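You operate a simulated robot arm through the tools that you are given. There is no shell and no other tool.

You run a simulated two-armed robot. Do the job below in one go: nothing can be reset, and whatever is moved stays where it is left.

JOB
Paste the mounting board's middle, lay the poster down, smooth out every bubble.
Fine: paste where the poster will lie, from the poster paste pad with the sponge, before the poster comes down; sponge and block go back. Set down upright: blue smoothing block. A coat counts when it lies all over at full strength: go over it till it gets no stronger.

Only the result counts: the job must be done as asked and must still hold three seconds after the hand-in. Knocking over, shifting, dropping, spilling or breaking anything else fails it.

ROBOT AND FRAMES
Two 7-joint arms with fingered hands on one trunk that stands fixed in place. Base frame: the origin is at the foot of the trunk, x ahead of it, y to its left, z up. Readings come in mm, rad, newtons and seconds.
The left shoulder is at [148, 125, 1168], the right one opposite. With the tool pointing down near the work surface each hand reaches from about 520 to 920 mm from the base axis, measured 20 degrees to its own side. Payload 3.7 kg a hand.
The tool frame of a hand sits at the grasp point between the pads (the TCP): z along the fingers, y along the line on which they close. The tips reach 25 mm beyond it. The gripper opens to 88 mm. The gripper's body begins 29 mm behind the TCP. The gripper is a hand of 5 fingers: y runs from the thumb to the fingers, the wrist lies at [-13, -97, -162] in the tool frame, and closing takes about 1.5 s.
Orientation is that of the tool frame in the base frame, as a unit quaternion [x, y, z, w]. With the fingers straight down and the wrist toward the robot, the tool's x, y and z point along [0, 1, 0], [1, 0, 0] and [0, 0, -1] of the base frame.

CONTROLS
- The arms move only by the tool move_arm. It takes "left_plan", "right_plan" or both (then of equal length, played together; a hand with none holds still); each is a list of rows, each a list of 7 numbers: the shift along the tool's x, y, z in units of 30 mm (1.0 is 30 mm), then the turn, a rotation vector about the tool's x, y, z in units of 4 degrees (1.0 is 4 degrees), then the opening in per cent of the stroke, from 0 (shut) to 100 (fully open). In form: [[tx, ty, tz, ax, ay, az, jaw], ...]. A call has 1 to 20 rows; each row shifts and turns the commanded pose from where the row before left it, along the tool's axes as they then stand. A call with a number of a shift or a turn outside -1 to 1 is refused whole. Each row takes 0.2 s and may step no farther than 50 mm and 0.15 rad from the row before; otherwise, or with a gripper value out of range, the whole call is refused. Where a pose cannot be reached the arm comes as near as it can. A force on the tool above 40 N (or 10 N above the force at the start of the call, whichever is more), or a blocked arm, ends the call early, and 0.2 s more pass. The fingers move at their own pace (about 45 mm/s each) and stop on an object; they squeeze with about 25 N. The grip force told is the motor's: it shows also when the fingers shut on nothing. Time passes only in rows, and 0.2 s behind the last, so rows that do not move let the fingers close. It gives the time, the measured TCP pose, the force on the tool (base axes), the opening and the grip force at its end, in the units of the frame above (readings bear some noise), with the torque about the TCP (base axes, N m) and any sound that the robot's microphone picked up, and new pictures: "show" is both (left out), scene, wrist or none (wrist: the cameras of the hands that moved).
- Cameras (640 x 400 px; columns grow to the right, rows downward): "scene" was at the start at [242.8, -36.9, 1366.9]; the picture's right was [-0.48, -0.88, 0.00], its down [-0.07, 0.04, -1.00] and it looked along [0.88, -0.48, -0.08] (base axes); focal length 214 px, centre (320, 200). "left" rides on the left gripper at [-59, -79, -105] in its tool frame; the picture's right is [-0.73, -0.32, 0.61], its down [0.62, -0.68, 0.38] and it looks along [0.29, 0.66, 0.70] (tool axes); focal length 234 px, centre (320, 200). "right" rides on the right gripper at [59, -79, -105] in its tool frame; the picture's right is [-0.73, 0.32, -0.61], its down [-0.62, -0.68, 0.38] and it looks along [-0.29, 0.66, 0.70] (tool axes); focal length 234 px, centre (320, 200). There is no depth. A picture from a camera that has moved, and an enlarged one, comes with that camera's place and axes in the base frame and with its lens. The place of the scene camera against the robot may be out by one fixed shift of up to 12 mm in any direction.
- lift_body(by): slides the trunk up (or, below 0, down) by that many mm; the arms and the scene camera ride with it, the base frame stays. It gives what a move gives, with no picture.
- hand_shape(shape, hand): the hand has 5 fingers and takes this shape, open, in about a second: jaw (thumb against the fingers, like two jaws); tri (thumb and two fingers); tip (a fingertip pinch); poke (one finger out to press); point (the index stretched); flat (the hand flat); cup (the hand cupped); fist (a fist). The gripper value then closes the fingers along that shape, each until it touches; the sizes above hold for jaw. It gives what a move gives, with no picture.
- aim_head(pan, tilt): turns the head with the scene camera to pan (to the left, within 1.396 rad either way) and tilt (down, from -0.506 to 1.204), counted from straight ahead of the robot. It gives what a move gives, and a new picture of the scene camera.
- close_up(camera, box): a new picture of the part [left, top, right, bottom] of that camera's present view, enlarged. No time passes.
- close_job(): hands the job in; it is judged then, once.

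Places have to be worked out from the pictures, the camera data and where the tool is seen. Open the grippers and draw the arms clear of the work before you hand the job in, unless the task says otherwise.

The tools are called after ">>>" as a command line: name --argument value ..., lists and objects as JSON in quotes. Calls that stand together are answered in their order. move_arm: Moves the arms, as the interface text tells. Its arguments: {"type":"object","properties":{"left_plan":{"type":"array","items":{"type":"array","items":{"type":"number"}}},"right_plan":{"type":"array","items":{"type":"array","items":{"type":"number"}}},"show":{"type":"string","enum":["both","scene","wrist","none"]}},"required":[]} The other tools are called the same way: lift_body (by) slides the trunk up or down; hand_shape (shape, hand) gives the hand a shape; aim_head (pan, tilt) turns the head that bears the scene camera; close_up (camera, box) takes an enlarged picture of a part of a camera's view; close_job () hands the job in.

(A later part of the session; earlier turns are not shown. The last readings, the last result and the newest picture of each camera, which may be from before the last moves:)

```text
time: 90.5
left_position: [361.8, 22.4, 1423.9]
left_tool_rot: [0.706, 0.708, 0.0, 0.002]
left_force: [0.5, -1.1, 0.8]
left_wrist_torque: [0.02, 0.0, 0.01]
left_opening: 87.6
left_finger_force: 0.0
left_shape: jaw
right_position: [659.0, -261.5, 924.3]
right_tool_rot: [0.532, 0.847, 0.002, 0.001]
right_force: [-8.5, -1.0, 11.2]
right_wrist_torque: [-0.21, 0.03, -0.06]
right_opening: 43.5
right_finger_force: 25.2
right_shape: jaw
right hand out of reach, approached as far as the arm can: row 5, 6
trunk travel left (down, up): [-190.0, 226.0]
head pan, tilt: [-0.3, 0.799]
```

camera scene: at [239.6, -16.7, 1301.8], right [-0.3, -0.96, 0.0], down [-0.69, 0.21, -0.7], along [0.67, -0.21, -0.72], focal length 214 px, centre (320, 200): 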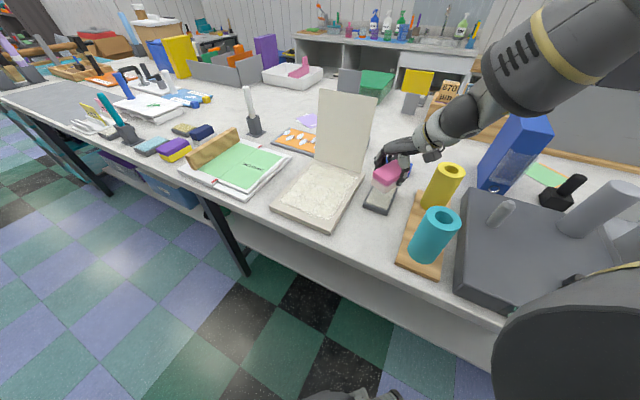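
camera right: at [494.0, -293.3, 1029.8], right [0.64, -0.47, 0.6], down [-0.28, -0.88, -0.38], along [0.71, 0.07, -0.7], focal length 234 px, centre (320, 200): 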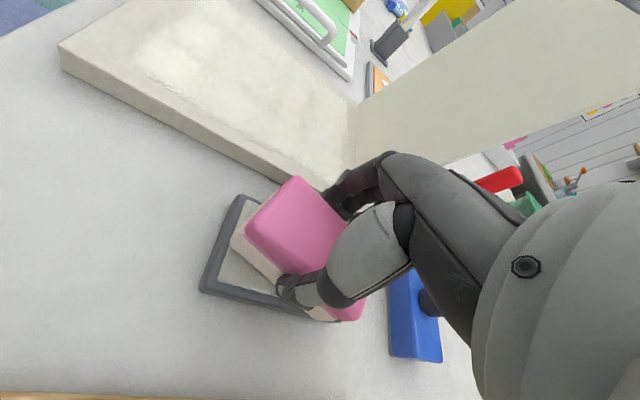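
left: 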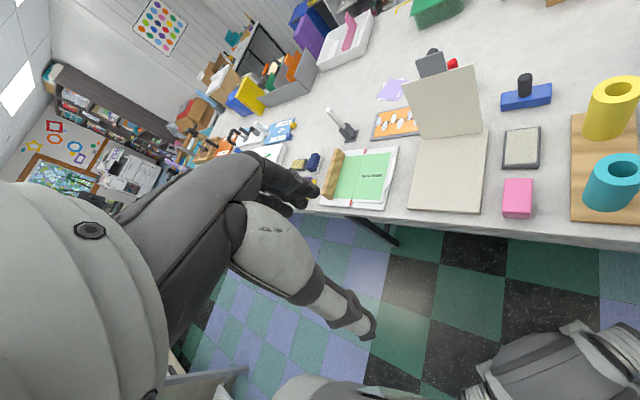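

It again got stuck short (e1≈281, e2≈-651) and touches something with 11 N. I lift and back off toward the near side, then look.

>>> move_arm --right_plan '[[0.2, -0.07, -0.4, 0, 0, 0, 0], [0.6, -0.2, -0.6, 0, 0, 0, 0], [0, 0, 0, 0, 0, 0, 0]]' --show "both"

>>> close_up --camera "left" --box '[400, 50, 520, 200]'

```text
time: 91.3
left_position: [365.8, 21.9, 1423.1]
left_tool_rot: [0.707, 0.707, -0.001, -0.001]
left_force: [0.7, 0.1, 0.4]
left_wrist_torque: [-0.01, 0.02, -0.02]
left_opening: 87.7
left_finger_force: 0.0
left_shape: jaw
right_position: [647.4, -249.3, 946.4]
right_tool_rot: [0.533, 0.846, 0.005, 0.001]
right_force: [0.2, 0.6, -1.4]
right_wrist_torque: [-0.02, -0.01, -0.01]
right_opening: 43.9
right_finger_force: 25.0
right_shape: jaw
right hand out of reach, approached as far as the arm can: row 2
trunk travel left (down, up): [-190.0, 226.0]
head pan, tilt: [-0.3, 0.799]
camera scene: at [240.1, -16.9, 1301.5], right [-0.3, -0.96, 0.0], down [-0.69, 0.21, -0.7], along [0.67, -0.21, -0.72], focal length 214 px, centre (320, 200)
camera right: at [551.3, -230.1, 1049.9], right [0.6, -0.52, 0.61], down [-0.34, -0.85, -0.39], along [0.72, 0.03, -0.69], focal length 234 px, centre (320, 200)
```

scene: 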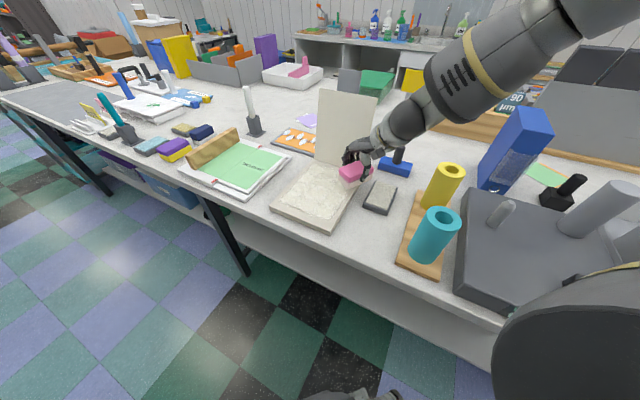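
right: 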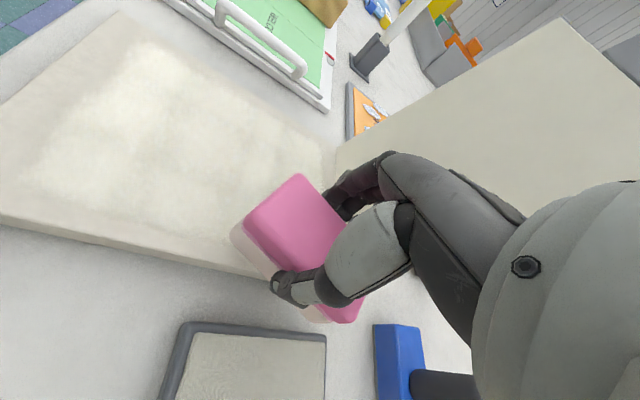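

```text
2.67 times, centred on (460, 125) of left
camera zoom: at [285.7, -36.7, 1527.1], right [-0.32, -0.73, -0.61], down [-0.68, 0.62, -0.38], along [0.66, 0.29, -0.7], focal length 624 px, centre (-53, 400)
```

zoom: 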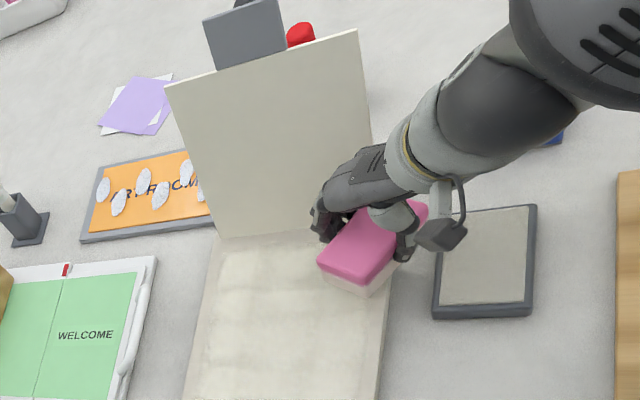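

The poster is unmoved. I route via a nearer, more central spot (e1≈320, e2≈-600) with slightly lower yaw to get out of the joint limit.

>>> move_arm --right_plan '[[0.745, 0.41, -0.2, 0, 0, 0.5, 0], [0.745, 0.41, 0, 0, 0, 0.5, 0], [0, 0, 0, 0, 0, 0, 0]]' --show "none"

```text
time: 92.1
left_position: [364.2, 21.4, 1422.0]
left_tool_rot: [0.707, 0.707, -0.001, 0.001]
left_force: [-0.1, -0.6, -0.8]
left_wrist_torque: [-0.01, 0.04, 0.01]
left_opening: 87.8
left_finger_force: 0.1
left_shape: jaw
right_position: [645.3, -192.1, 959.4]
right_tool_rot: [0.561, 0.828, -0.001, -0.001]
right_force: [0.1, -0.3, -0.5]
right_wrist_torque: [0.0, -0.04, 0.01]
right_opening: 43.6
right_finger_force: 24.8
right_shape: jaw
trunk travel left (down, up): [-190.0, 226.0]
head pan, tilt: [-0.3, 0.799]
```

Level and free again. I go to the left end of the hinge band and descend there.

>>> move_arm --right_plan '[[-0.015, 0.913, 0, 0, 0, -0.4, 0], [-0.04, 0.913, 0, 0, 0, -0.4, 0], [-0.066, 0.911, 0, 0, 0, -0.4, 0], [-0.091, 0.909, 0, 0, 0, -0.4, 0], [0, 0, 0.6, 0, 0, 0, 0], [0, 0, 0.45, 0, 0, 0, 0], [0, 0, 0.08, 0, 0, 0, 0]]' --show "none"

```text
time: 93.7
left_position: [364.3, 21.8, 1423.0]
left_tool_rot: [0.706, 0.708, -0.001, 0.001]
left_force: [0.5, -0.4, 0.4]
left_wrist_torque: [-0.02, 0.0, 0.03]
left_opening: 87.9
left_finger_force: 0.1
left_shape: jaw
right_position: [749.3, -152.3, 924.8]
right_tool_rot: [0.515, 0.857, -0.001, -0.001]
right_force: [1.1, 0.0, 0.1]
right_wrist_torque: [0.03, -0.01, 0.04]
right_opening: 43.9
right_finger_force: 25.0
right_shape: jaw
trunk travel left (down, up): [-190.0, 226.0]
head pan, tilt: [-0.3, 0.799]
```

At e1≈422, e2≈-637, z≈925. Lowering to contact.

>>> move_arm --right_plan '[[0, 0, 0.08, 0, 0, 0, 0], [0, 0, 0.06, 0, 0, 0, 0]]' --show "none"

```text
time: 94.3
left_position: [364.7, 23.7, 1423.4]
left_tool_rot: [0.706, 0.708, 0.0, 0.001]
left_force: [-0.4, 0.6, 0.4]
left_wrist_torque: [0.06, 0.04, -0.01]
left_opening: 87.7
left_finger_force: 0.1
left_shape: jaw
right_position: [747.3, -152.9, 922.3]
right_tool_rot: [0.514, 0.858, 0.001, 0.0]
right_force: [-0.6, -1.6, 3.8]
right_wrist_torque: [0.02, 0.06, 0.03]
right_opening: 43.9
right_finger_force: 25.3
right_shape: jaw
trunk travel left (down, up): [-190.0, 226.0]
head pan, tilt: [-0.3, 0.799]
```

Contact 3.8 N. I press a little more, sweep right along the hinge and back left.

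>>> move_arm --right_plan '[[-0.136, -0.446, 0.05, 0, 0, 0.05, 0], [-0.137, -0.446, 0, 0, 0, 0.05, 0], [-0.138, -0.446, 0, 0, 0, 0.05, 0], [-0.139, -0.445, 0, 0, 0, 0.05, 0], [-0.14, -0.445, 0, 0, 0, 0.05, 0], [-0.141, -0.444, 0, 0, 0, 0.05, 0], [-0.142, -0.444, 0, 0, 0, 0.05, 0], [-0.143, -0.443, 0, 0, 0, 0.05, 0], [-0.144, -0.443, 0, 0, 0, 0, 0], [0.144, 0.443, 0, 0, 0, 0, 0], [0.144, 0.443, 0, 0, 0, -0.05, 0], [0.143, 0.443, 0, 0, 0, -0.05, 0], [0.142, 0.444, 0, 0, 0, -0.05, 0], [0.141, 0.444, 0, 0, 0, -0.05, 0], [0.14, 0.445, 0, 0, 0, -0.05, 0], [0.139, 0.445, 0, 0, 0, -0.05, 0], [0.138, 0.446, 0, 0, 0, -0.05, 0], [0.137, 0.446, 0, 0, 0, -0.05, 0]]' --show "none"

```text
time: 98.1
left_position: [362.9, 23.1, 1423.5]
left_tool_rot: [0.706, 0.708, 0.0, 0.001]
left_force: [0.2, 0.1, 0.4]
left_wrist_torque: [0.0, -0.03, 0.04]
left_opening: 87.6
left_finger_force: 0.1
left_shape: jaw
right_position: [747.1, -155.5, 920.8]
right_tool_rot: [0.514, 0.858, 0.0, -0.001]
right_force: [-5.1, -3.3, 8.6]
right_wrist_torque: [-0.12, 0.21, 0.02]
right_opening: 43.6
right_finger_force: 24.4
right_shape: jaw
trunk travel left (down, up): [-190.0, 226.0]
head pan, tilt: [-0.3, 0.799]
```

Good. Now the middle band: sweep right, then back left.

>>> move_arm --right_plan '[[0.478, -0.147, 0, 0, 0, 0, 0], [0.478, -0.147, 0, 0, 0, 0, 0], [0.478, -0.147, 0, 0, 0, 0, 0], [-0.147, -0.478, 0, 0, 0, 0, 0], [-0.147, -0.478, 0, 0, 0, 0, 0], [-0.147, -0.478, 0, 0, 0, 0, 0], [-0.147, -0.478, 0, 0, 0, 0, 0], [-0.147, -0.478, 0, 0, 0, 0, 0], [-0.147, -0.478, 0, 0, 0, 0, 0], [-0.147, -0.478, 0, 0, 0, 0, 0], [-0.147, -0.478, 0, 0, 0, 0, 0]]' --show "scene"

>>> close_up --camera "scene" --box '[270, 120, 390, 240]'

```text
time: 100.5
left_position: [364.2, 22.8, 1422.1]
left_tool_rot: [0.706, 0.708, 0.0, 0.001]
left_force: [-0.1, 0.5, -0.9]
left_wrist_torque: [0.0, 0.01, -0.03]
left_opening: 87.7
left_finger_force: 0.0
left_shape: jaw
right_position: [631.6, -208.2, 921.9]
right_tool_rot: [0.514, 0.858, -0.001, -0.001]
right_force: [3.4, 2.5, 5.9]
right_wrist_torque: [0.03, -0.02, -0.02]
right_opening: 43.8
right_finger_force: 24.8
right_shape: jaw
trunk travel left (down, up): [-190.0, 226.0]
head pan, tilt: [-0.3, 0.799]
camera scene: at [239.1, -16.6, 1301.9], right [-0.3, -0.96, 0.0], down [-0.68, 0.21, -0.7], along [0.67, -0.21, -0.72], focal length 214 px, centre (320, 200)
```

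scene: 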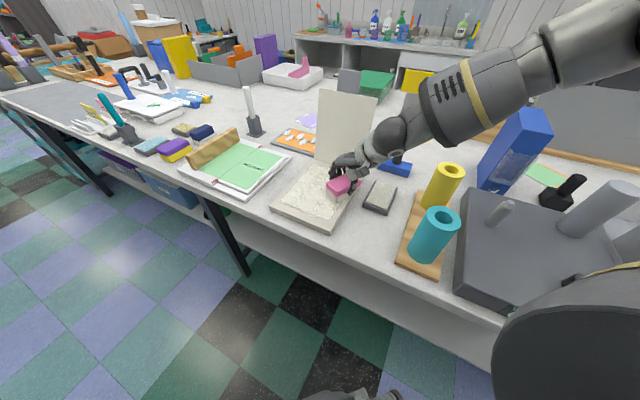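

```text
3.33 times, centred on (330, 180) of scene
camera zoom: at [239.1, -16.6, 1301.9], right [-0.3, -0.96, 0.0], down [-0.68, 0.21, -0.7], along [0.67, -0.21, -0.72], focal length 715 px, centre (287, 267)
```

zoom: 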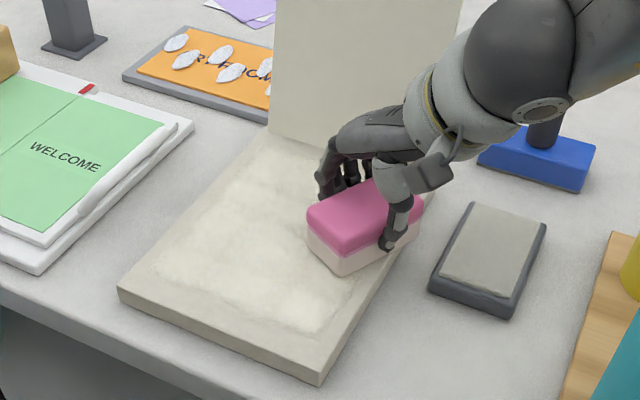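

The coat is clearly more even. Continue to the near band: step near on the right, sweep left, then back right.

>>> move_arm --right_plan '[[0.482, -0.148, 0.02, 0, 0, 0, 0], [0.482, -0.148, 0, 0, 0, 0, 0], [0.482, -0.148, 0, 0, 0, 0, 0], [0.482, -0.148, 0, 0, 0, 0, 0], [0.147, 0.478, 0, 0, 0, 0, 0], [0.147, 0.478, 0, 0, 0, 0, 0], [0.147, 0.478, 0, 0, 0, 0, 0], [0.147, 0.478, 0, 0, 0, 0, 0], [0.147, 0.478, 0, 0, 0, 0, 0], [0.147, 0.478, 0, 0, 0, 0, 0], [0.147, 0.478, 0, 0, 0, 0, 0], [0.147, 0.478, 0, 0, 0, 0, 0], [-0.147, -0.478, 0, 0, 0, 0, 0], [-0.147, -0.478, 0, 0, 0, 0, 0], [-0.147, -0.478, 0, 0, 0, 0, 0], [-0.147, -0.478, 0, 0, 0, 0, 0], [-0.147, -0.478, 0, 0, 0, 0, 0], [-0.147, -0.478, 0, 0, 0, 0, 0], [-0.147, -0.478, 0, 0, 0, 0, 0], [-0.147, -0.478, 0, 0, 0, 0, 0]]' --show "none"

>>> move_arm --right_plan '[[0, 0, -0.9, 0, 0, 0, 0], [0, 0, -0.7, 0, 0, 0, 0], [-0.77, -0.55, 0, 0, 0, 0, 0], [-0.77, -0.55, 0, 0, 0, 0, 0], [-0.77, -0.55, 0, 0, 0, 0, 0], [-0.77, -0.55, 0, 0, 0, 0, 0], [-0.77, -0.55, 0, 0, 0, 0, 0], [0, 0, 0, 0, 0, 0, 0]]' --show "both"

>>> close_up --camera "left" --box '[425, 125, 500, 205]'

>>> close_up --camera "scene" --box '[280, 145, 365, 225]'

```text
time: 104.7
left_position: [363.9, 22.0, 1423.8]
left_tool_rot: [0.707, 0.707, 0.0, 0.001]
left_force: [-0.1, -0.1, 0.6]
left_wrist_torque: [0.01, -0.01, 0.02]
left_opening: 87.6
left_finger_force: 0.0
left_shape: jaw
right_position: [589.2, -163.9, 920.8]
right_tool_rot: [0.515, 0.857, 0.0, -0.001]
right_force: [0.6, 0.5, 1.3]
right_wrist_torque: [0.0, 0.04, -0.01]
right_opening: 43.8
right_finger_force: 24.3
right_shape: jaw
trunk travel left (down, up): [-190.0, 226.0]
head pan, tilt: [-0.3, 0.799]
```

```text
time: 106.5
left_position: [365.1, 22.4, 1421.9]
left_tool_rot: [0.706, 0.708, -0.001, 0.001]
left_force: [0.7, -0.2, -0.8]
left_wrist_torque: [-0.02, 0.01, 0.0]
left_opening: 87.7
left_finger_force: 0.0
left_shape: jaw
right_position: [569.4, -307.8, 968.9]
right_tool_rot: [0.514, 0.858, 0.0, -0.001]
right_force: [0.9, -0.1, -0.2]
right_wrist_torque: [-0.01, -0.01, 0.0]
right_opening: 43.9
right_finger_force: 25.4
right_shape: jaw
trunk travel left (down, up): [-190.0, 226.0]
head pan, tilt: [-0.3, 0.799]
camera scene: at [239.6, -16.8, 1301.7], right [-0.3, -0.96, 0.0], down [-0.69, 0.21, -0.7], along [0.67, -0.21, -0.72], focal length 214 px, centre (320, 200)
camera right: at [474.4, -292.6, 1073.6], right [0.63, -0.49, 0.61], down [-0.31, -0.87, -0.38], along [0.71, 0.05, -0.7], focal length 234 px, centre (320, 200)
```

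scene: 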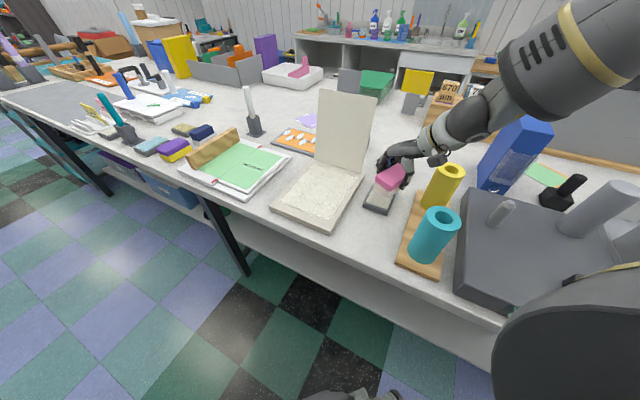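
right: 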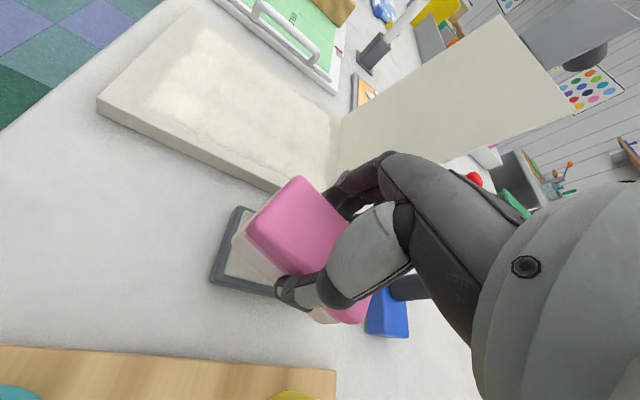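

```text
5.00 times, centred on (462, 165) of left
camera zoom: at [284.9, -36.5, 1527.5], right [-0.32, -0.73, -0.61], down [-0.68, 0.62, -0.38], along [0.66, 0.29, -0.7], focal length 1171 px, centre (-392, 375)
```

zoom: 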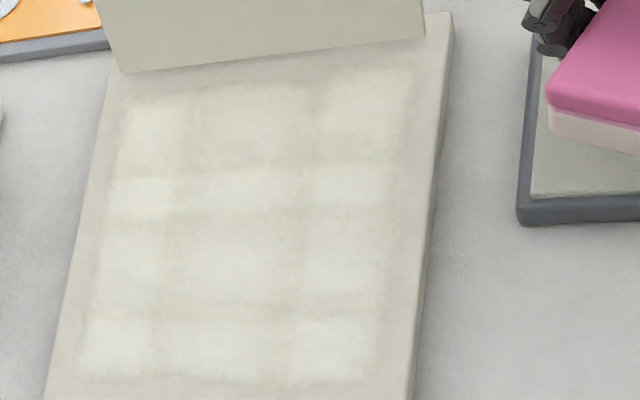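

```text
5.00 times, centred on (322, 185) of scene
camera zoom: at [239.6, -16.8, 1301.7], right [-0.3, -0.96, 0.0], down [-0.69, 0.21, -0.7], along [0.67, -0.21, -0.72], focal length 1072 px, centre (308, 275)
```

zoom: 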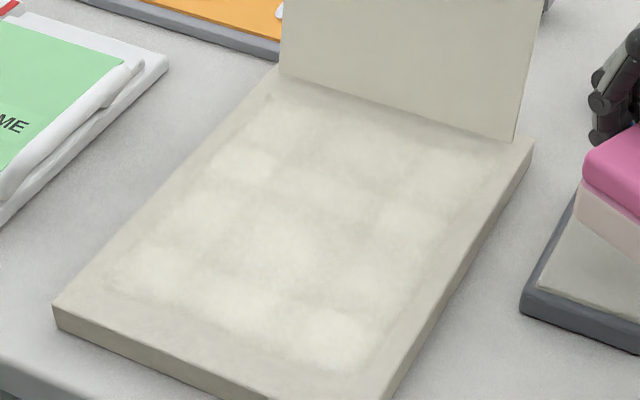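

Each round makes it more even; the coated zone is evidently the poster's footprint. I reload for another full round.

>>> move_arm --right_plan '[[-0.35, 0.66, 0, 0, 0, 0, 0], [0, 0, 0.8, 0, 0, 0, 0], [0, 0, 0.65, 0, 0, 0, 0], [0, 0, 0.1, 0, 0, 0, 0], [0, 0, 0.06, 0, 0, 0, 0]]' --show "none"

```text
time: 107.7
left_position: [363.8, 22.7, 1423.8]
left_tool_rot: [0.706, 0.708, 0.0, 0.001]
left_force: [-0.6, 0.6, 0.0]
left_wrist_torque: [-0.01, -0.01, -0.02]
left_opening: 87.6
left_finger_force: 0.0
left_shape: jaw
right_position: [592.7, -305.1, 921.8]
right_tool_rot: [0.515, 0.857, -0.001, 0.0]
right_force: [0.2, -1.1, 4.5]
right_wrist_torque: [-0.02, 0.07, 0.01]
right_opening: 43.8
right_finger_force: 25.3
right_shape: jaw
trunk travel left (down, up): [-190.0, 226.0]
head pan, tilt: [-0.3, 0.799]
```

Contact; I press a touch, rub to load, lift, and route to the centre of the board.

>>> move_arm --right_plan '[[0, 0, 0.05, 0, 0, 0, 0], [0.15, 0, 0, 0, 0, 0, 0], [-0.25, 0.1, 0, 0, 0, 0, 0], [0.1, -0.2, 0, 0, 0, 0, 0], [0, 0.1, 0, 0, 0, 0, 0], [0, 0, -0.6, 0, 0, 0, 0], [0, 0, -0.8, 0, 0, 0, 0], [0.514, 0.679, 0, 0, 0, 0.3, 0], [0.528, 0.668, 0, 0, 0, 0.3, 0], [0.542, 0.657, 0, 0, 0, 0.3, 0], [0.556, 0.646, 0, 0, 0, 0.3, 0], [0.569, 0.634, 0, 0, 0, 0.3, 0]]' --show "none"

```text
time: 110.3
left_position: [366.2, 22.0, 1422.1]
left_tool_rot: [0.706, 0.708, 0.0, 0.001]
left_force: [-0.1, 0.6, 1.2]
left_wrist_torque: [-0.02, -0.03, 0.01]
left_opening: 87.7
left_finger_force: 0.0
left_shape: jaw
right_position: [647.5, -188.9, 958.5]
right_tool_rot: [0.559, 0.829, -0.001, -0.002]
right_force: [0.6, 0.3, -0.3]
right_wrist_torque: [0.01, 0.0, 0.0]
right_opening: 44.0
right_finger_force: 24.3
right_shape: jaw
trunk travel left (down, up): [-190.0, 226.0]
head pan, tilt: [-0.3, 0.799]
```

At the centre, free and level. Now to the left end of the hinge band and down to contact.

>>> move_arm --right_plan '[[-0.025, 0.89, 0, 0, 0, -0.4, 0], [-0.05, 0.89, 0, 0, 0, -0.4, 0], [-0.076, 0.888, 0, 0, 0, -0.4, 0], [-0.101, 0.886, 0, 0, 0, -0.4, 0], [0, 0, 0.6, 0, 0, 0, 0], [0, 0, 0.45, 0, 0, 0, 0], [0, 0, 0.1, 0, 0, 0, 0], [0, 0, 0.08, 0, 0, 0, 0]]' --show "none"

```text
time: 112.1
left_position: [365.0, 21.4, 1422.3]
left_tool_rot: [0.707, 0.707, -0.002, 0.001]
left_force: [-0.6, 0.9, 0.3]
left_wrist_torque: [0.01, -0.03, 0.01]
left_opening: 87.6
left_finger_force: 0.0
left_shape: jaw
right_position: [746.9, -152.7, 923.5]
right_tool_rot: [0.511, 0.859, 0.0, -0.001]
right_force: [0.3, 0.4, 0.0]
right_wrist_torque: [0.01, 0.03, 0.02]
right_opening: 44.2
right_finger_force: 24.5
right_shape: jaw
trunk travel left (down, up): [-190.0, 226.0]
head pan, tilt: [-0.3, 0.799]
```

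No contact yet; a bit lower.

>>> move_arm --right_plan '[[-0.05, 0, 0.08, 0, 0, 0, 0], [0, 0, 0.08, 0, 0, 0, 0]]' --show "none"

```text
time: 112.7
left_position: [364.4, 22.1, 1421.9]
left_tool_rot: [0.706, 0.708, 0.0, 0.0]
left_force: [0.1, 0.0, 0.6]
left_wrist_torque: [-0.02, -0.02, 0.02]
left_opening: 87.8
left_finger_force: 0.1
left_shape: jaw
right_position: [748.7, -155.2, 921.0]
right_tool_rot: [0.511, 0.859, 0.001, 0.0]
right_force: [0.1, -0.1, 1.9]
right_wrist_torque: [-0.03, 0.06, -0.02]
right_opening: 44.1
right_finger_force: 24.7
right_shape: jaw
trunk travel left (down, up): [-190.0, 226.0]
head pan, tilt: [-0.3, 0.799]
```

Light contact. I press slightly more and sweep right and left along the hinge.

>>> move_arm --right_plan '[[-0.136, -0.446, 0.08, 0, 0, 0.05, 0], [-0.137, -0.446, 0, 0, 0, 0.05, 0], [-0.138, -0.446, 0, 0, 0, 0.05, 0], [-0.139, -0.445, 0, 0, 0, 0.05, 0], [-0.14, -0.445, 0, 0, 0, 0.05, 0], [-0.141, -0.444, 0, 0, 0, 0.05, 0], [-0.142, -0.444, 0, 0, 0, 0.05, 0], [-0.143, -0.443, 0, 0, 0, 0.05, 0], [-0.144, -0.443, 0, 0, 0, 0, 0], [0.144, 0.443, 0, 0, 0, 0, 0], [0.144, 0.443, 0, 0, 0, -0.05, 0], [0.143, 0.443, 0, 0, 0, -0.05, 0], [0.142, 0.444, 0, 0, 0, -0.05, 0], [0.141, 0.444, 0, 0, 0, -0.05, 0], [0.14, 0.445, 0, 0, 0, -0.05, 0], [0.139, 0.445, 0, 0, 0, -0.05, 0], [0.138, 0.446, 0, 0, 0, -0.05, 0], [0.137, 0.446, 0, 0, 0, -0.05, 0]]' --show "none"

>>> move_arm --right_plan '[[0.478, -0.147, 0, 0, 0, 0, 0], [0.478, -0.147, 0, 0, 0, 0, 0], [0.478, -0.147, 0, 0, 0, 0, 0], [-0.147, -0.478, 0, 0, 0, 0, 0], [-0.147, -0.478, 0, 0, 0, 0, 0], [-0.147, -0.478, 0, 0, 0, 0, 0], [-0.147, -0.478, 0, 0, 0, 0, 0], [-0.147, -0.478, 0, 0, 0, 0, 0], [-0.147, -0.478, 0, 0, 0, 0, 0], [-0.147, -0.478, 0, 0, 0, 0, 0], [-0.147, -0.478, 0, 0, 0, 0, 0]]' --show "scene"

>>> close_up --camera "scene" --box '[270, 120, 390, 240]'

```text
time: 116.5
left_position: [363.0, 21.5, 1422.0]
left_tool_rot: [0.706, 0.708, -0.001, 0.001]
left_force: [-0.3, 0.7, -0.1]
left_wrist_torque: [-0.03, -0.01, 0.03]
left_opening: 87.5
left_finger_force: 0.0
left_shape: jaw
right_position: [749.0, -153.4, 917.0]
right_tool_rot: [0.511, 0.86, -0.001, -0.002]
right_force: [-3.8, -3.1, 8.5]
right_wrist_torque: [-0.13, 0.18, 0.03]
right_opening: 44.2
right_finger_force: 24.8
right_shape: jaw
trunk travel left (down, up): [-190.0, 226.0]
head pan, tilt: [-0.3, 0.799]
```

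```text
time: 118.9
left_position: [364.6, 22.8, 1422.8]
left_tool_rot: [0.706, 0.708, -0.001, 0.001]
left_force: [-0.1, 1.4, -0.7]
left_wrist_torque: [0.0, 0.02, 0.01]
left_opening: 87.4
left_finger_force: 0.0
left_shape: jaw
right_position: [632.8, -208.5, 917.3]
right_tool_rot: [0.512, 0.859, 0.0, -0.001]
right_force: [4.6, 4.6, 9.6]
right_wrist_torque: [0.14, -0.16, 0.05]
right_opening: 44.6
right_finger_force: 24.9
right_shape: jaw
trunk travel left (down, up): [-190.0, 226.0]
head pan, tilt: [-0.3, 0.799]
camera scene: at [238.9, -16.2, 1301.9], right [-0.3, -0.96, 0.0], down [-0.68, 0.21, -0.7], along [0.67, -0.21, -0.72], focal length 214 px, centre (320, 200)
```

scene: 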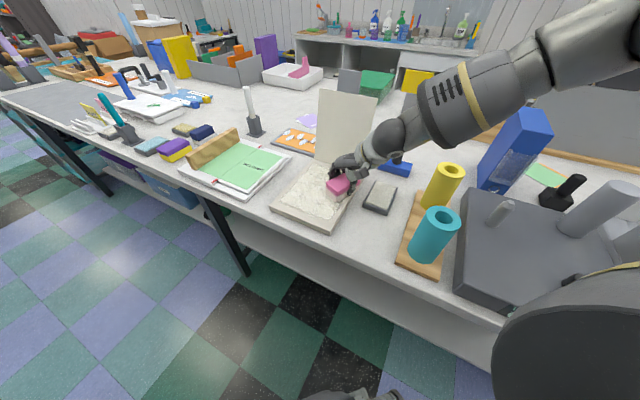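

```text
3.33 times, centred on (330, 180) of scene
camera zoom: at [238.9, -16.2, 1301.9], right [-0.3, -0.96, 0.0], down [-0.68, 0.21, -0.7], along [0.67, -0.21, -0.72], focal length 715 px, centre (287, 267)
```

zoom: 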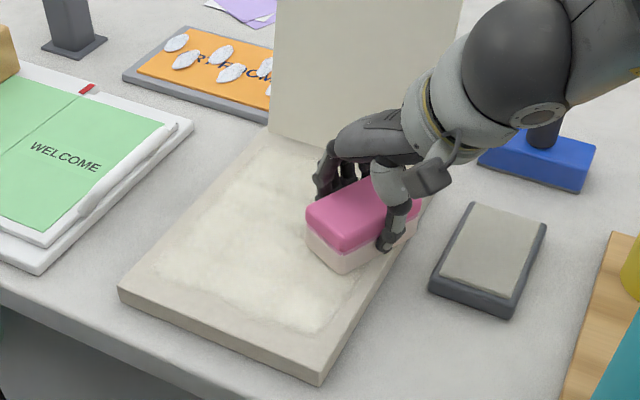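

Continuing with the near band passes, then lifting away to compare.

>>> move_arm --right_plan '[[0.482, -0.148, 0.02, 0, 0, 0, 0], [0.482, -0.148, 0, 0, 0, 0, 0], [0.482, -0.148, 0, 0, 0, 0, 0], [0.482, -0.148, 0, 0, 0, 0, 0], [0.147, 0.478, 0, 0, 0, 0, 0], [0.147, 0.478, 0, 0, 0, 0, 0], [0.147, 0.478, 0, 0, 0, 0, 0], [0.147, 0.478, 0, 0, 0, 0, 0], [0.147, 0.478, 0, 0, 0, 0, 0], [0.147, 0.478, 0, 0, 0, 0, 0], [0.147, 0.478, 0, 0, 0, 0, 0], [0.147, 0.478, 0, 0, 0, 0, 0], [-0.147, -0.478, 0.02, 0, 0, 0, 0], [-0.147, -0.478, 0, 0, 0, 0, 0], [-0.147, -0.478, 0, 0, 0, 0, 0], [-0.147, -0.478, 0, 0, 0, 0, 0], [-0.147, -0.478, 0, 0, 0, 0, 0], [-0.147, -0.478, 0, 0, 0, 0, 0], [-0.147, -0.478, 0, 0, 0, 0, 0], [-0.147, -0.478, 0, 0, 0, 0, 0]]' --show "none"

>>> move_arm --right_plan '[[0, 0, -0.9, 0, 0, 0, 0], [0, 0, -0.8, 0, 0, 0, 0], [-0.82, -0.47, 0, 0, 0, 0, 0], [-0.82, -0.47, 0, 0, 0, 0, 0], [-0.82, -0.47, 0, 0, 0, 0, 0], [-0.82, -0.47, 0, 0, 0, 0, 0], [-0.82, -0.47, 0, 0, 0, 0, 0], [0, 0, 0, 0, 0, 0, 0]]' --show "both"

>>> close_up --camera "left" --box '[425, 125, 500, 205]'

>>> close_up --camera "scene" --box '[280, 145, 365, 225]'

>>> close_up --camera "right" --box '[60, 0, 360, 200]'

```text
time: 123.1
left_position: [364.2, 23.5, 1424.0]
left_tool_rot: [0.707, 0.707, 0.0, 0.0]
left_force: [0.8, -0.2, -0.2]
left_wrist_torque: [0.01, 0.01, -0.02]
left_opening: 87.6
left_finger_force: 0.0
left_shape: jaw
right_position: [589.4, -163.6, 915.8]
right_tool_rot: [0.51, 0.86, 0.001, -0.001]
right_force: [6.9, 7.2, 14.5]
right_wrist_torque: [0.15, -0.19, 0.03]
right_opening: 44.4
right_finger_force: 25.3
right_shape: jaw
trunk travel left (down, up): [-190.0, 226.0]
head pan, tilt: [-0.3, 0.799]
```

```text
time: 124.9
left_position: [365.6, 23.1, 1422.1]
left_tool_rot: [0.706, 0.708, 0.0, 0.0]
left_force: [0.2, 0.0, 1.1]
left_wrist_torque: [0.01, 0.0, 0.0]
left_opening: 87.8
left_finger_force: 0.1
left_shape: jaw
right_position: [587.0, -309.6, 967.3]
right_tool_rot: [0.511, 0.859, 0.0, -0.001]
right_force: [0.1, -0.8, -0.1]
right_wrist_torque: [-0.01, 0.02, 0.02]
right_opening: 44.0
right_finger_force: 24.9
right_shape: jaw
trunk travel left (down, up): [-190.0, 226.0]
head pan, tilt: [-0.3, 0.799]
camera scene: at [239.6, -16.6, 1301.8], right [-0.3, -0.96, 0.0], down [-0.69, 0.21, -0.7], along [0.67, -0.21, -0.72], focal length 214 px, centre (320, 200)
camera right: at [490.4, -295.0, 1071.2], right [0.63, -0.48, 0.61], down [-0.3, -0.87, -0.38], along [0.71, 0.06, -0.7], focal length 234 px, centre (320, 200)
```

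scene: 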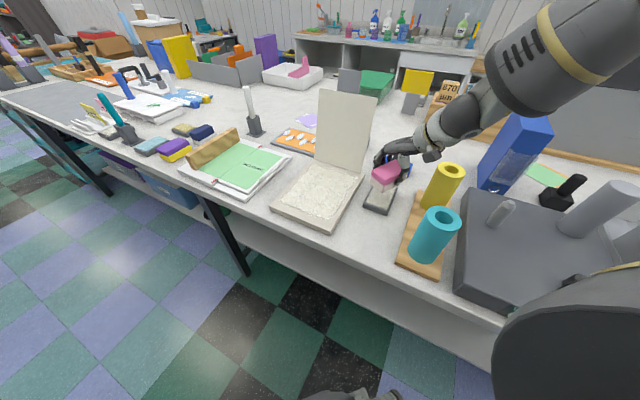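
right: 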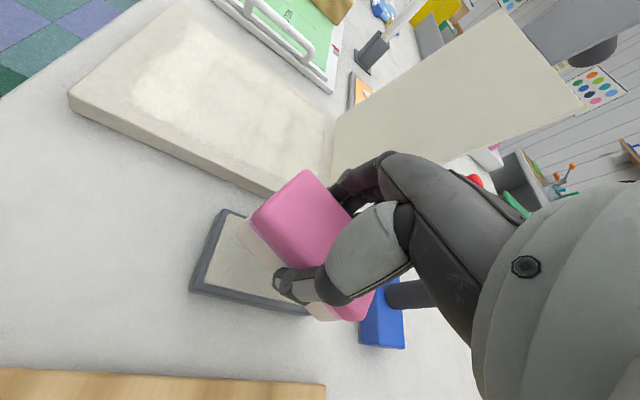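

```text
5.00 times, centred on (462, 165) of left
camera zoom: at [284.9, -36.2, 1527.5], right [-0.32, -0.73, -0.61], down [-0.68, 0.62, -0.38], along [0.66, 0.29, -0.7], focal length 1171 px, centre (-392, 375)
```

zoom: 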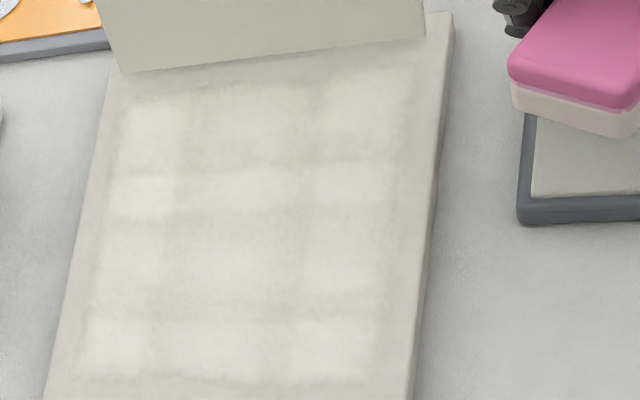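

```text
5.00 times, centred on (322, 185) of scene
camera zoom: at [239.6, -16.6, 1301.8], right [-0.3, -0.96, 0.0], down [-0.69, 0.21, -0.7], along [0.67, -0.21, -0.72], focal length 1072 px, centre (308, 275)
```

zoom: 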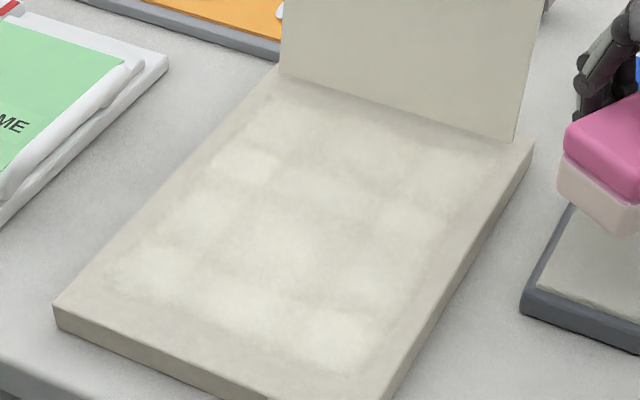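

```text
2.00 times, centred on (210, 100) of right
camera zoom: at [490.4, -295.0, 1071.2], right [0.63, -0.48, 0.61], down [-0.3, -0.87, -0.38], along [0.71, 0.06, -0.7], focal length 468 px, centre (540, 400)
```

zoom: 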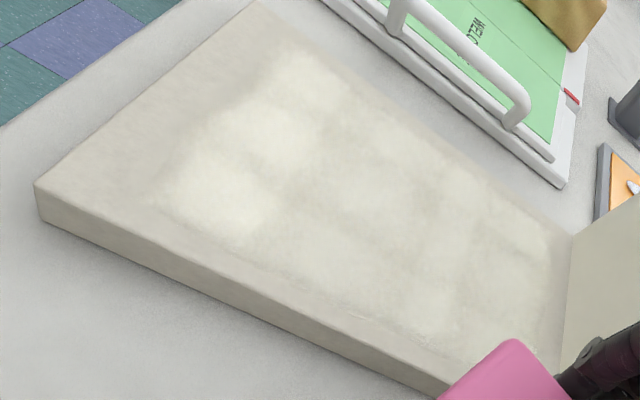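

Compared with the previous round there's almost no change any more, so it is close to saturated. I do one last loaded round with emphasis on the middle and hinge bands to be sure.

>>> move_arm --right_plan '[[-0.1, 0.1, 0.8, 0, 0, 0, 0], [0, 0, 0.65, 0, 0, 0, 0], [0, 0, 0.1, 0, 0, 0, 0], [0, 0, 0.08, 0, 0, 0, 0], [0, 0, 0.06, 0, 0, 0, 0]]' --show "none"

```text
time: 126.1
left_position: [362.3, 23.1, 1423.5]
left_tool_rot: [0.706, 0.708, -0.001, 0.001]
left_force: [-0.3, -0.2, 0.0]
left_wrist_torque: [-0.02, 0.0, 0.03]
left_opening: 88.0
left_finger_force: 0.1
left_shape: jaw
right_position: [591.8, -307.9, 919.2]
right_tool_rot: [0.51, 0.86, 0.002, 0.0]
right_force: [6.3, -2.8, 13.0]
right_wrist_torque: [-0.08, -0.08, -0.02]
right_opening: 44.2
right_finger_force: 24.3
right_shape: jaw
trunk travel left (down, up): [-190.0, 226.0]
head pan, tilt: [-0.3, 0.799]
```

Pressed with 13 N. Rub, lift, go to the board's centre and descend.

>>> move_arm --right_plan '[[0.15, 0, 0, 0, 0, 0, 0], [-0.25, 0.1, 0, 0, 0, 0, 0], [0.1, -0.2, 0, 0, 0, 0, 0], [0, 0.1, 0, 0, 0, 0, 0], [0, 0, -0.6, 0, 0, 0, 0], [0, 0, -0.8, 0, 0, 0, 0], [0.514, 0.679, 0, 0, 0, 0.3, 0], [0.528, 0.668, 0, 0, 0, 0.3, 0], [0.542, 0.657, 0, 0, 0, 0.3, 0], [0.556, 0.646, 0, 0, 0, 0.3, 0], [0.569, 0.634, 0, 0, 0, 0.3, 0], [0, 0, 0.7, 0, 0, -0.4, 0], [0, 0, 0.5, 0, 0, -0.4, 0], [0, 0, 0.1, 0, 0, -0.4, 0]]' --show "none"

```text
time: 129.1
left_position: [364.5, 21.8, 1422.3]
left_tool_rot: [0.706, 0.708, 0.0, 0.0]
left_force: [-0.2, -0.2, 0.2]
left_wrist_torque: [0.0, 0.0, 0.0]
left_opening: 88.0
left_finger_force: 0.1
left_shape: jaw
right_position: [642.9, -190.5, 918.3]
right_tool_rot: [0.52, 0.854, 0.001, -0.002]
right_force: [0.0, 0.3, 0.0]
right_wrist_torque: [0.01, -0.02, -0.01]
right_opening: 44.2
right_finger_force: 25.1
right_shape: jaw
trunk travel left (down, up): [-190.0, 226.0]
head pan, tilt: [-0.3, 0.799]
```

Just above contact at the centre. I lower and sweep the middle band right, then left.

>>> move_arm --right_plan '[[0, 0, 0.08, 0, 0, 0, 0], [0, 0, 0.06, 0, 0, 0, 0], [-0.112, -0.35, 0, 0, 0, 0, 0], [-0.112, -0.35, 0, 0, 0, 0, 0], [0.142, 0.445, 0, 0, 0, 0, 0], [0.142, 0.445, 0, 0, 0, 0, 0], [0.142, 0.445, 0, 0, 0, 0, 0], [0.142, 0.445, 0, 0, 0, 0, 0], [0.142, 0.445, 0, 0, 0, 0, 0], [0.142, 0.445, 0, 0, 0, 0, 0], [0.142, 0.445, 0, 0, 0, 0, 0], [0.142, 0.445, 0, 0, 0, 0, 0], [0.142, 0.445, 0, 0, 0, 0, 0]]' --show "none"

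```text
time: 131.9
left_position: [364.0, 22.5, 1422.5]
left_tool_rot: [0.706, 0.708, 0.0, 0.001]
left_force: [0.3, -0.1, 0.1]
left_wrist_torque: [0.02, 0.01, 0.01]
left_opening: 87.9
left_finger_force: 0.0
left_shape: jaw
right_position: [713.7, -120.9, 915.9]
right_tool_rot: [0.52, 0.854, -0.001, -0.001]
right_force: [-3.8, -2.8, 6.5]
right_wrist_torque: [-0.14, 0.13, 0.04]
right_opening: 43.5
right_finger_force: 25.3
right_shape: jaw
trunk travel left (down, up): [-190.0, 226.0]
head pan, tilt: [-0.3, 0.799]
```

Next: out to the hinge on the left, sweep right, step back to the middle.

>>> move_arm --right_plan '[[-0.498, 0.159, 0.04, 0, 0, 0, 0], [-0.498, 0.159, 0, 0, 0, 0, 0], [-0.48, 0.155, 0, 0, 0, 0, 0], [-0.142, -0.445, 0, 0, 0, 0, 0], [-0.142, -0.445, 0, 0, 0, 0, 0], [-0.142, -0.445, 0, 0, 0, 0, 0], [-0.142, -0.445, 0, 0, 0, 0, 0], [-0.142, -0.445, 0, 0, 0, 0, 0], [-0.142, -0.445, 0, 0, 0, 0, 0], [-0.142, -0.445, 0, 0, 0, 0, 0], [-0.142, -0.445, 0, 0, 0, 0, 0], [-0.142, -0.445, 0, 0, 0, 0, 0], [0.505, -0.161, 0, 0, 0, 0, 0], [0.505, -0.161, 0, 0, 0, 0, 0], [0.505, -0.161, 0, 0, 0, 0, 0]]' --show "none"

>>> move_arm --right_plan '[[0.142, 0.445, 0, 0, 0, 0, 0], [0.142, 0.445, 0, 0, 0, 0, 0], [0.142, 0.445, 0, 0, 0, 0, 0], [0.142, 0.445, 0, 0, 0, 0, 0], [0.142, 0.445, 0, 0, 0, 0, 0], [0.142, 0.445, 0, 0, 0, 0, 0], [0.142, 0.445, 0, 0, 0, 0, 0], [0.142, 0.445, 0, 0, 0, 0, 0], [0.142, 0.445, 0, 0, 0, 0, 0], [0.48, -0.153, 0, 0, 0, 0, 0], [0.48, -0.153, 0, 0, 0, 0, 0], [0.48, -0.153, 0, 0, 0, 0, 0], [0.48, -0.153, 0, 0, 0, 0, 0], [-0.142, -0.445, 0, 0, 0, 0, 0], [-0.142, -0.445, 0, 0, 0, 0, 0], [-0.142, -0.445, 0, 0, 0, 0, 0], [-0.142, -0.445, 0, 0, 0, 0, 0], [-0.142, -0.445, 0, 0, 0, 0, 0], [-0.142, -0.445, 0, 0, 0, 0, 0], [-0.142, -0.445, 0, 0, 0, 0, 0]]' --show "scene"

>>> close_up --camera "scene" --box '[270, 120, 390, 240]'

```text
time: 135.1
left_position: [363.1, 22.5, 1421.9]
left_tool_rot: [0.707, 0.707, 0.0, 0.001]
left_force: [0.6, 0.6, 1.1]
left_wrist_torque: [-0.02, -0.04, -0.01]
left_opening: 87.4
left_finger_force: 0.1
left_shape: jaw
right_position: [625.7, -205.7, 914.0]
right_tool_rot: [0.52, 0.854, 0.001, 0.0]
right_force: [6.0, -8.5, 18.4]
right_wrist_torque: [-0.16, -0.21, -0.03]
right_opening: 44.3
right_finger_force: 25.0
right_shape: jaw
trunk travel left (down, up): [-190.0, 226.0]
head pan, tilt: [-0.3, 0.799]
```

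```text
time: 139.3
left_position: [364.4, 22.9, 1422.9]
left_tool_rot: [0.707, 0.708, -0.001, 0.001]
left_force: [0.8, -0.5, 0.1]
left_wrist_torque: [0.0, 0.0, 0.03]
left_opening: 87.4
left_finger_force: 0.2
left_shape: jaw
right_position: [601.8, -142.4, 913.5]
right_tool_rot: [0.52, 0.854, 0.001, 0.0]
right_force: [5.3, 7.0, 13.1]
right_wrist_torque: [0.14, -0.18, 0.01]
right_opening: 44.2
right_finger_force: 24.9
right_shape: jaw
trunk travel left (down, up): [-190.0, 226.0]
head pan, tilt: [-0.3, 0.799]
camera scene: at [238.6, -16.2, 1302.1], right [-0.3, -0.96, 0.0], down [-0.68, 0.21, -0.7], along [0.67, -0.21, -0.72], focal length 214 px, centre (320, 200)
```

scene: 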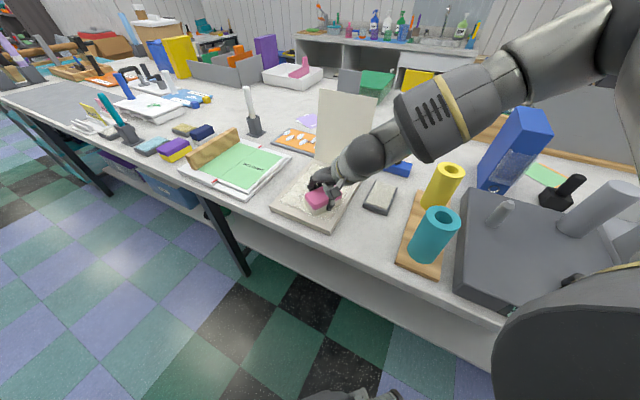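

```text
3.33 times, centred on (330, 180) of scene
camera zoom: at [238.6, -16.2, 1302.1], right [-0.3, -0.96, 0.0], down [-0.68, 0.21, -0.7], along [0.67, -0.21, -0.72], focal length 715 px, centre (287, 267)
```

zoom: 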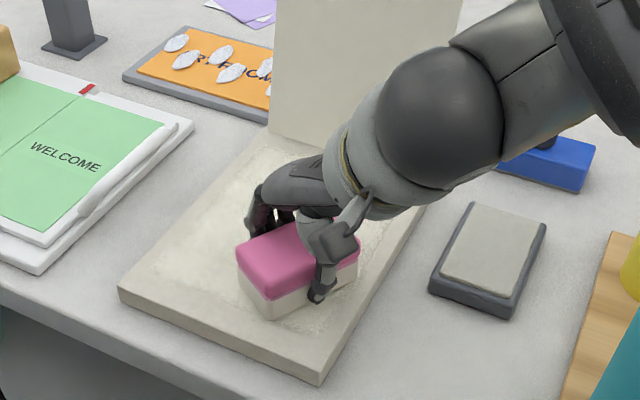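

I finish the near band to the right edge, then lift the sponge straight up high so I can inspect the coat and re-approach the sponge's home from above.

>>> move_arm --right_plan '[[-0.142, -0.445, 0, 0, 0, 0, 0], [-0.142, -0.445, 0, 0, 0, 0, 0], [0, 0, -0.8, 0, 0, 0, 0], [0, 0, -1, 0, 0, 0, 0], [0, 0, -1, 0, 0, 0, 0], [0, 0, -1, 0, 0, 0, 0], [0, 0, -1, 0, 0, 0, 0], [0, 0, -1, 0, 0, 0, 0], [0, 0, -1, 0, 0, 0, 0], [0, 0, -1, 0, 0, 0, 0]]' --show "both"

>>> close_up --camera "left" --box '[425, 125, 500, 205]'

>>> close_up --camera "scene" --box '[280, 145, 365, 225]'

```text
time: 141.5
left_position: [363.9, 21.4, 1423.2]
left_tool_rot: [0.707, 0.707, -0.001, 0.001]
left_force: [0.2, 0.0, 0.2]
left_wrist_torque: [-0.01, -0.01, -0.01]
left_opening: 87.8
left_finger_force: 0.1
left_shape: jaw
right_position: [581.8, -165.7, 1147.8]
right_tool_rot: [0.519, 0.854, 0.0, -0.001]
right_force: [0.2, -0.1, -0.2]
right_wrist_torque: [0.02, -0.01, -0.01]
right_opening: 43.7
right_finger_force: 24.6
right_shape: jaw
trunk travel left (down, up): [-190.0, 226.0]
head pan, tilt: [-0.3, 0.799]
camera scene: at [239.1, -17.0, 1301.9], right [-0.3, -0.96, 0.0], down [-0.68, 0.21, -0.7], along [0.67, -0.21, -0.72], focal length 214 px, centre (320, 200)
camera right: at [485.5, -148.7, 1252.8], right [0.62, -0.5, 0.61], down [-0.32, -0.87, -0.38], along [0.72, 0.05, -0.7], focal length 234 px, centre (320, 200)
```

scene: 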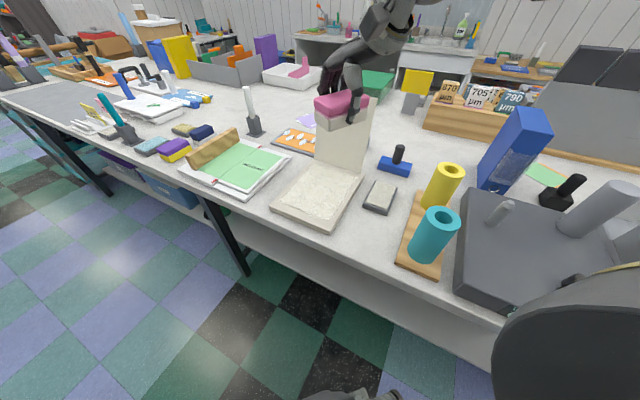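
right: 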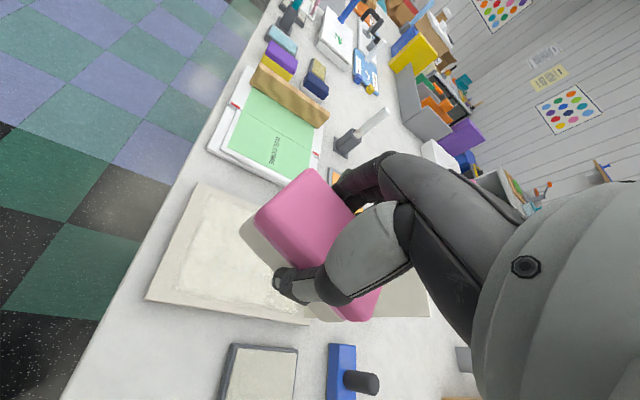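

```text
5.00 times, centred on (462, 165) of left
camera zoom: at [284.2, -36.8, 1527.7], right [-0.32, -0.73, -0.61], down [-0.68, 0.62, -0.38], along [0.66, 0.29, -0.7], focal length 1171 px, centre (-392, 375)
```

zoom: 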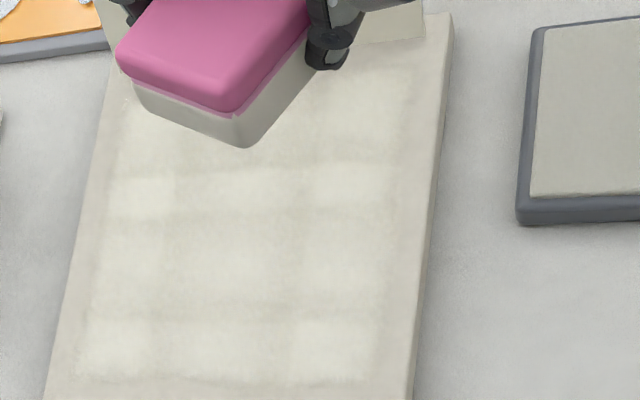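

```text
5.00 times, centred on (322, 185) of scene
camera zoom: at [239.1, -17.0, 1301.9], right [-0.3, -0.96, 0.0], down [-0.68, 0.21, -0.7], along [0.67, -0.21, -0.72], focal length 1072 px, centre (308, 275)
```

zoom: 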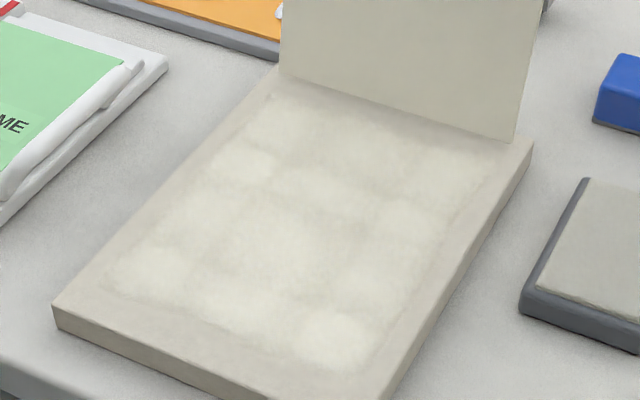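

Let me also view the coat from the right hand camera, now closer above the board.

>>> close_up --camera "right" --box '[140, 170, 320, 330]'

>>> close_up --camera "scene" --box '[300, 90, 390, 140]'

```text
2.50 times, centred on (230, 250) of right
camera zoom: at [485.5, -148.7, 1252.8], right [0.62, -0.5, 0.61], down [-0.32, -0.87, -0.38], along [0.72, 0.05, -0.7], focal length 585 px, centre (545, 75)
```

zoom: 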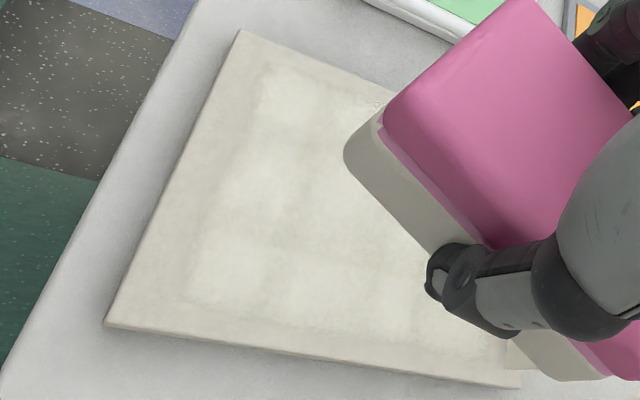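

```text
7.11 times, centred on (345, 115) of scene
camera zoom: at [239.1, -17.0, 1301.9], right [-0.3, -0.96, 0.0], down [-0.68, 0.21, -0.7], along [0.67, -0.21, -0.72], focal length 1525 px, centre (142, 804)
```

zoom: 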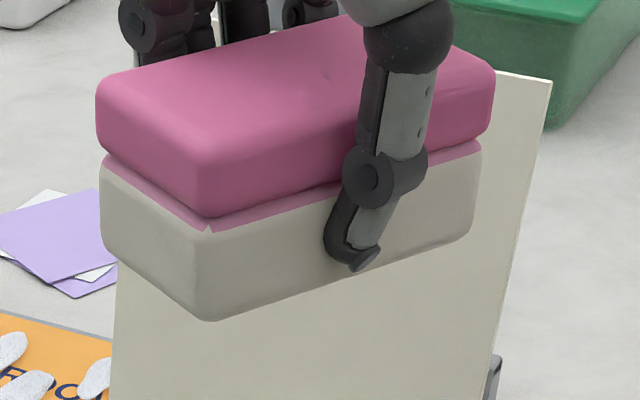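

The sponge is still full of paste and the coat looks even, so pasting is done. Now I return the sponge: move high above its home (≈(495,-210)) and turn to 45°.

>>> move_arm --right_plan '[[0.043, -0.804, 0, 0, 0, 0, 0], [0.043, -0.804, 0, 0, 0, 0, 0], [0.043, -0.804, 0, 0, 0, 0, 0], [0.043, -0.804, 0, 0, 0, 0, 0], [0, 0, 0, 0, 0, -0.85, 0], [0, 0, 0, 0, 0, -0.85, 0], [0, 0, 0, 0, 0, -0.85, 0], [0, 0, 0, 0, 0, -0.85, 0], [0, 0, 0, 0, 0, -0.85, 0]]' --show "none"

```text
time: 143.5
left_position: [366.1, 21.4, 1421.8]
left_tool_rot: [0.707, 0.707, -0.001, 0.0]
left_force: [0.0, 0.9, 0.3]
left_wrist_torque: [0.01, 0.01, 0.01]
left_opening: 87.7
left_finger_force: 0.1
left_shape: jaw
right_position: [495.6, -204.9, 1147.1]
right_tool_rot: [0.387, 0.922, 0.001, -0.002]
right_force: [-1.1, -0.4, -0.5]
right_wrist_torque: [-0.02, -0.02, 0.02]
right_opening: 43.6
right_finger_force: 24.9
right_shape: jaw
trunk travel left (down, up): [-190.0, 226.0]
head pan, tilt: [-0.3, 0.799]
```

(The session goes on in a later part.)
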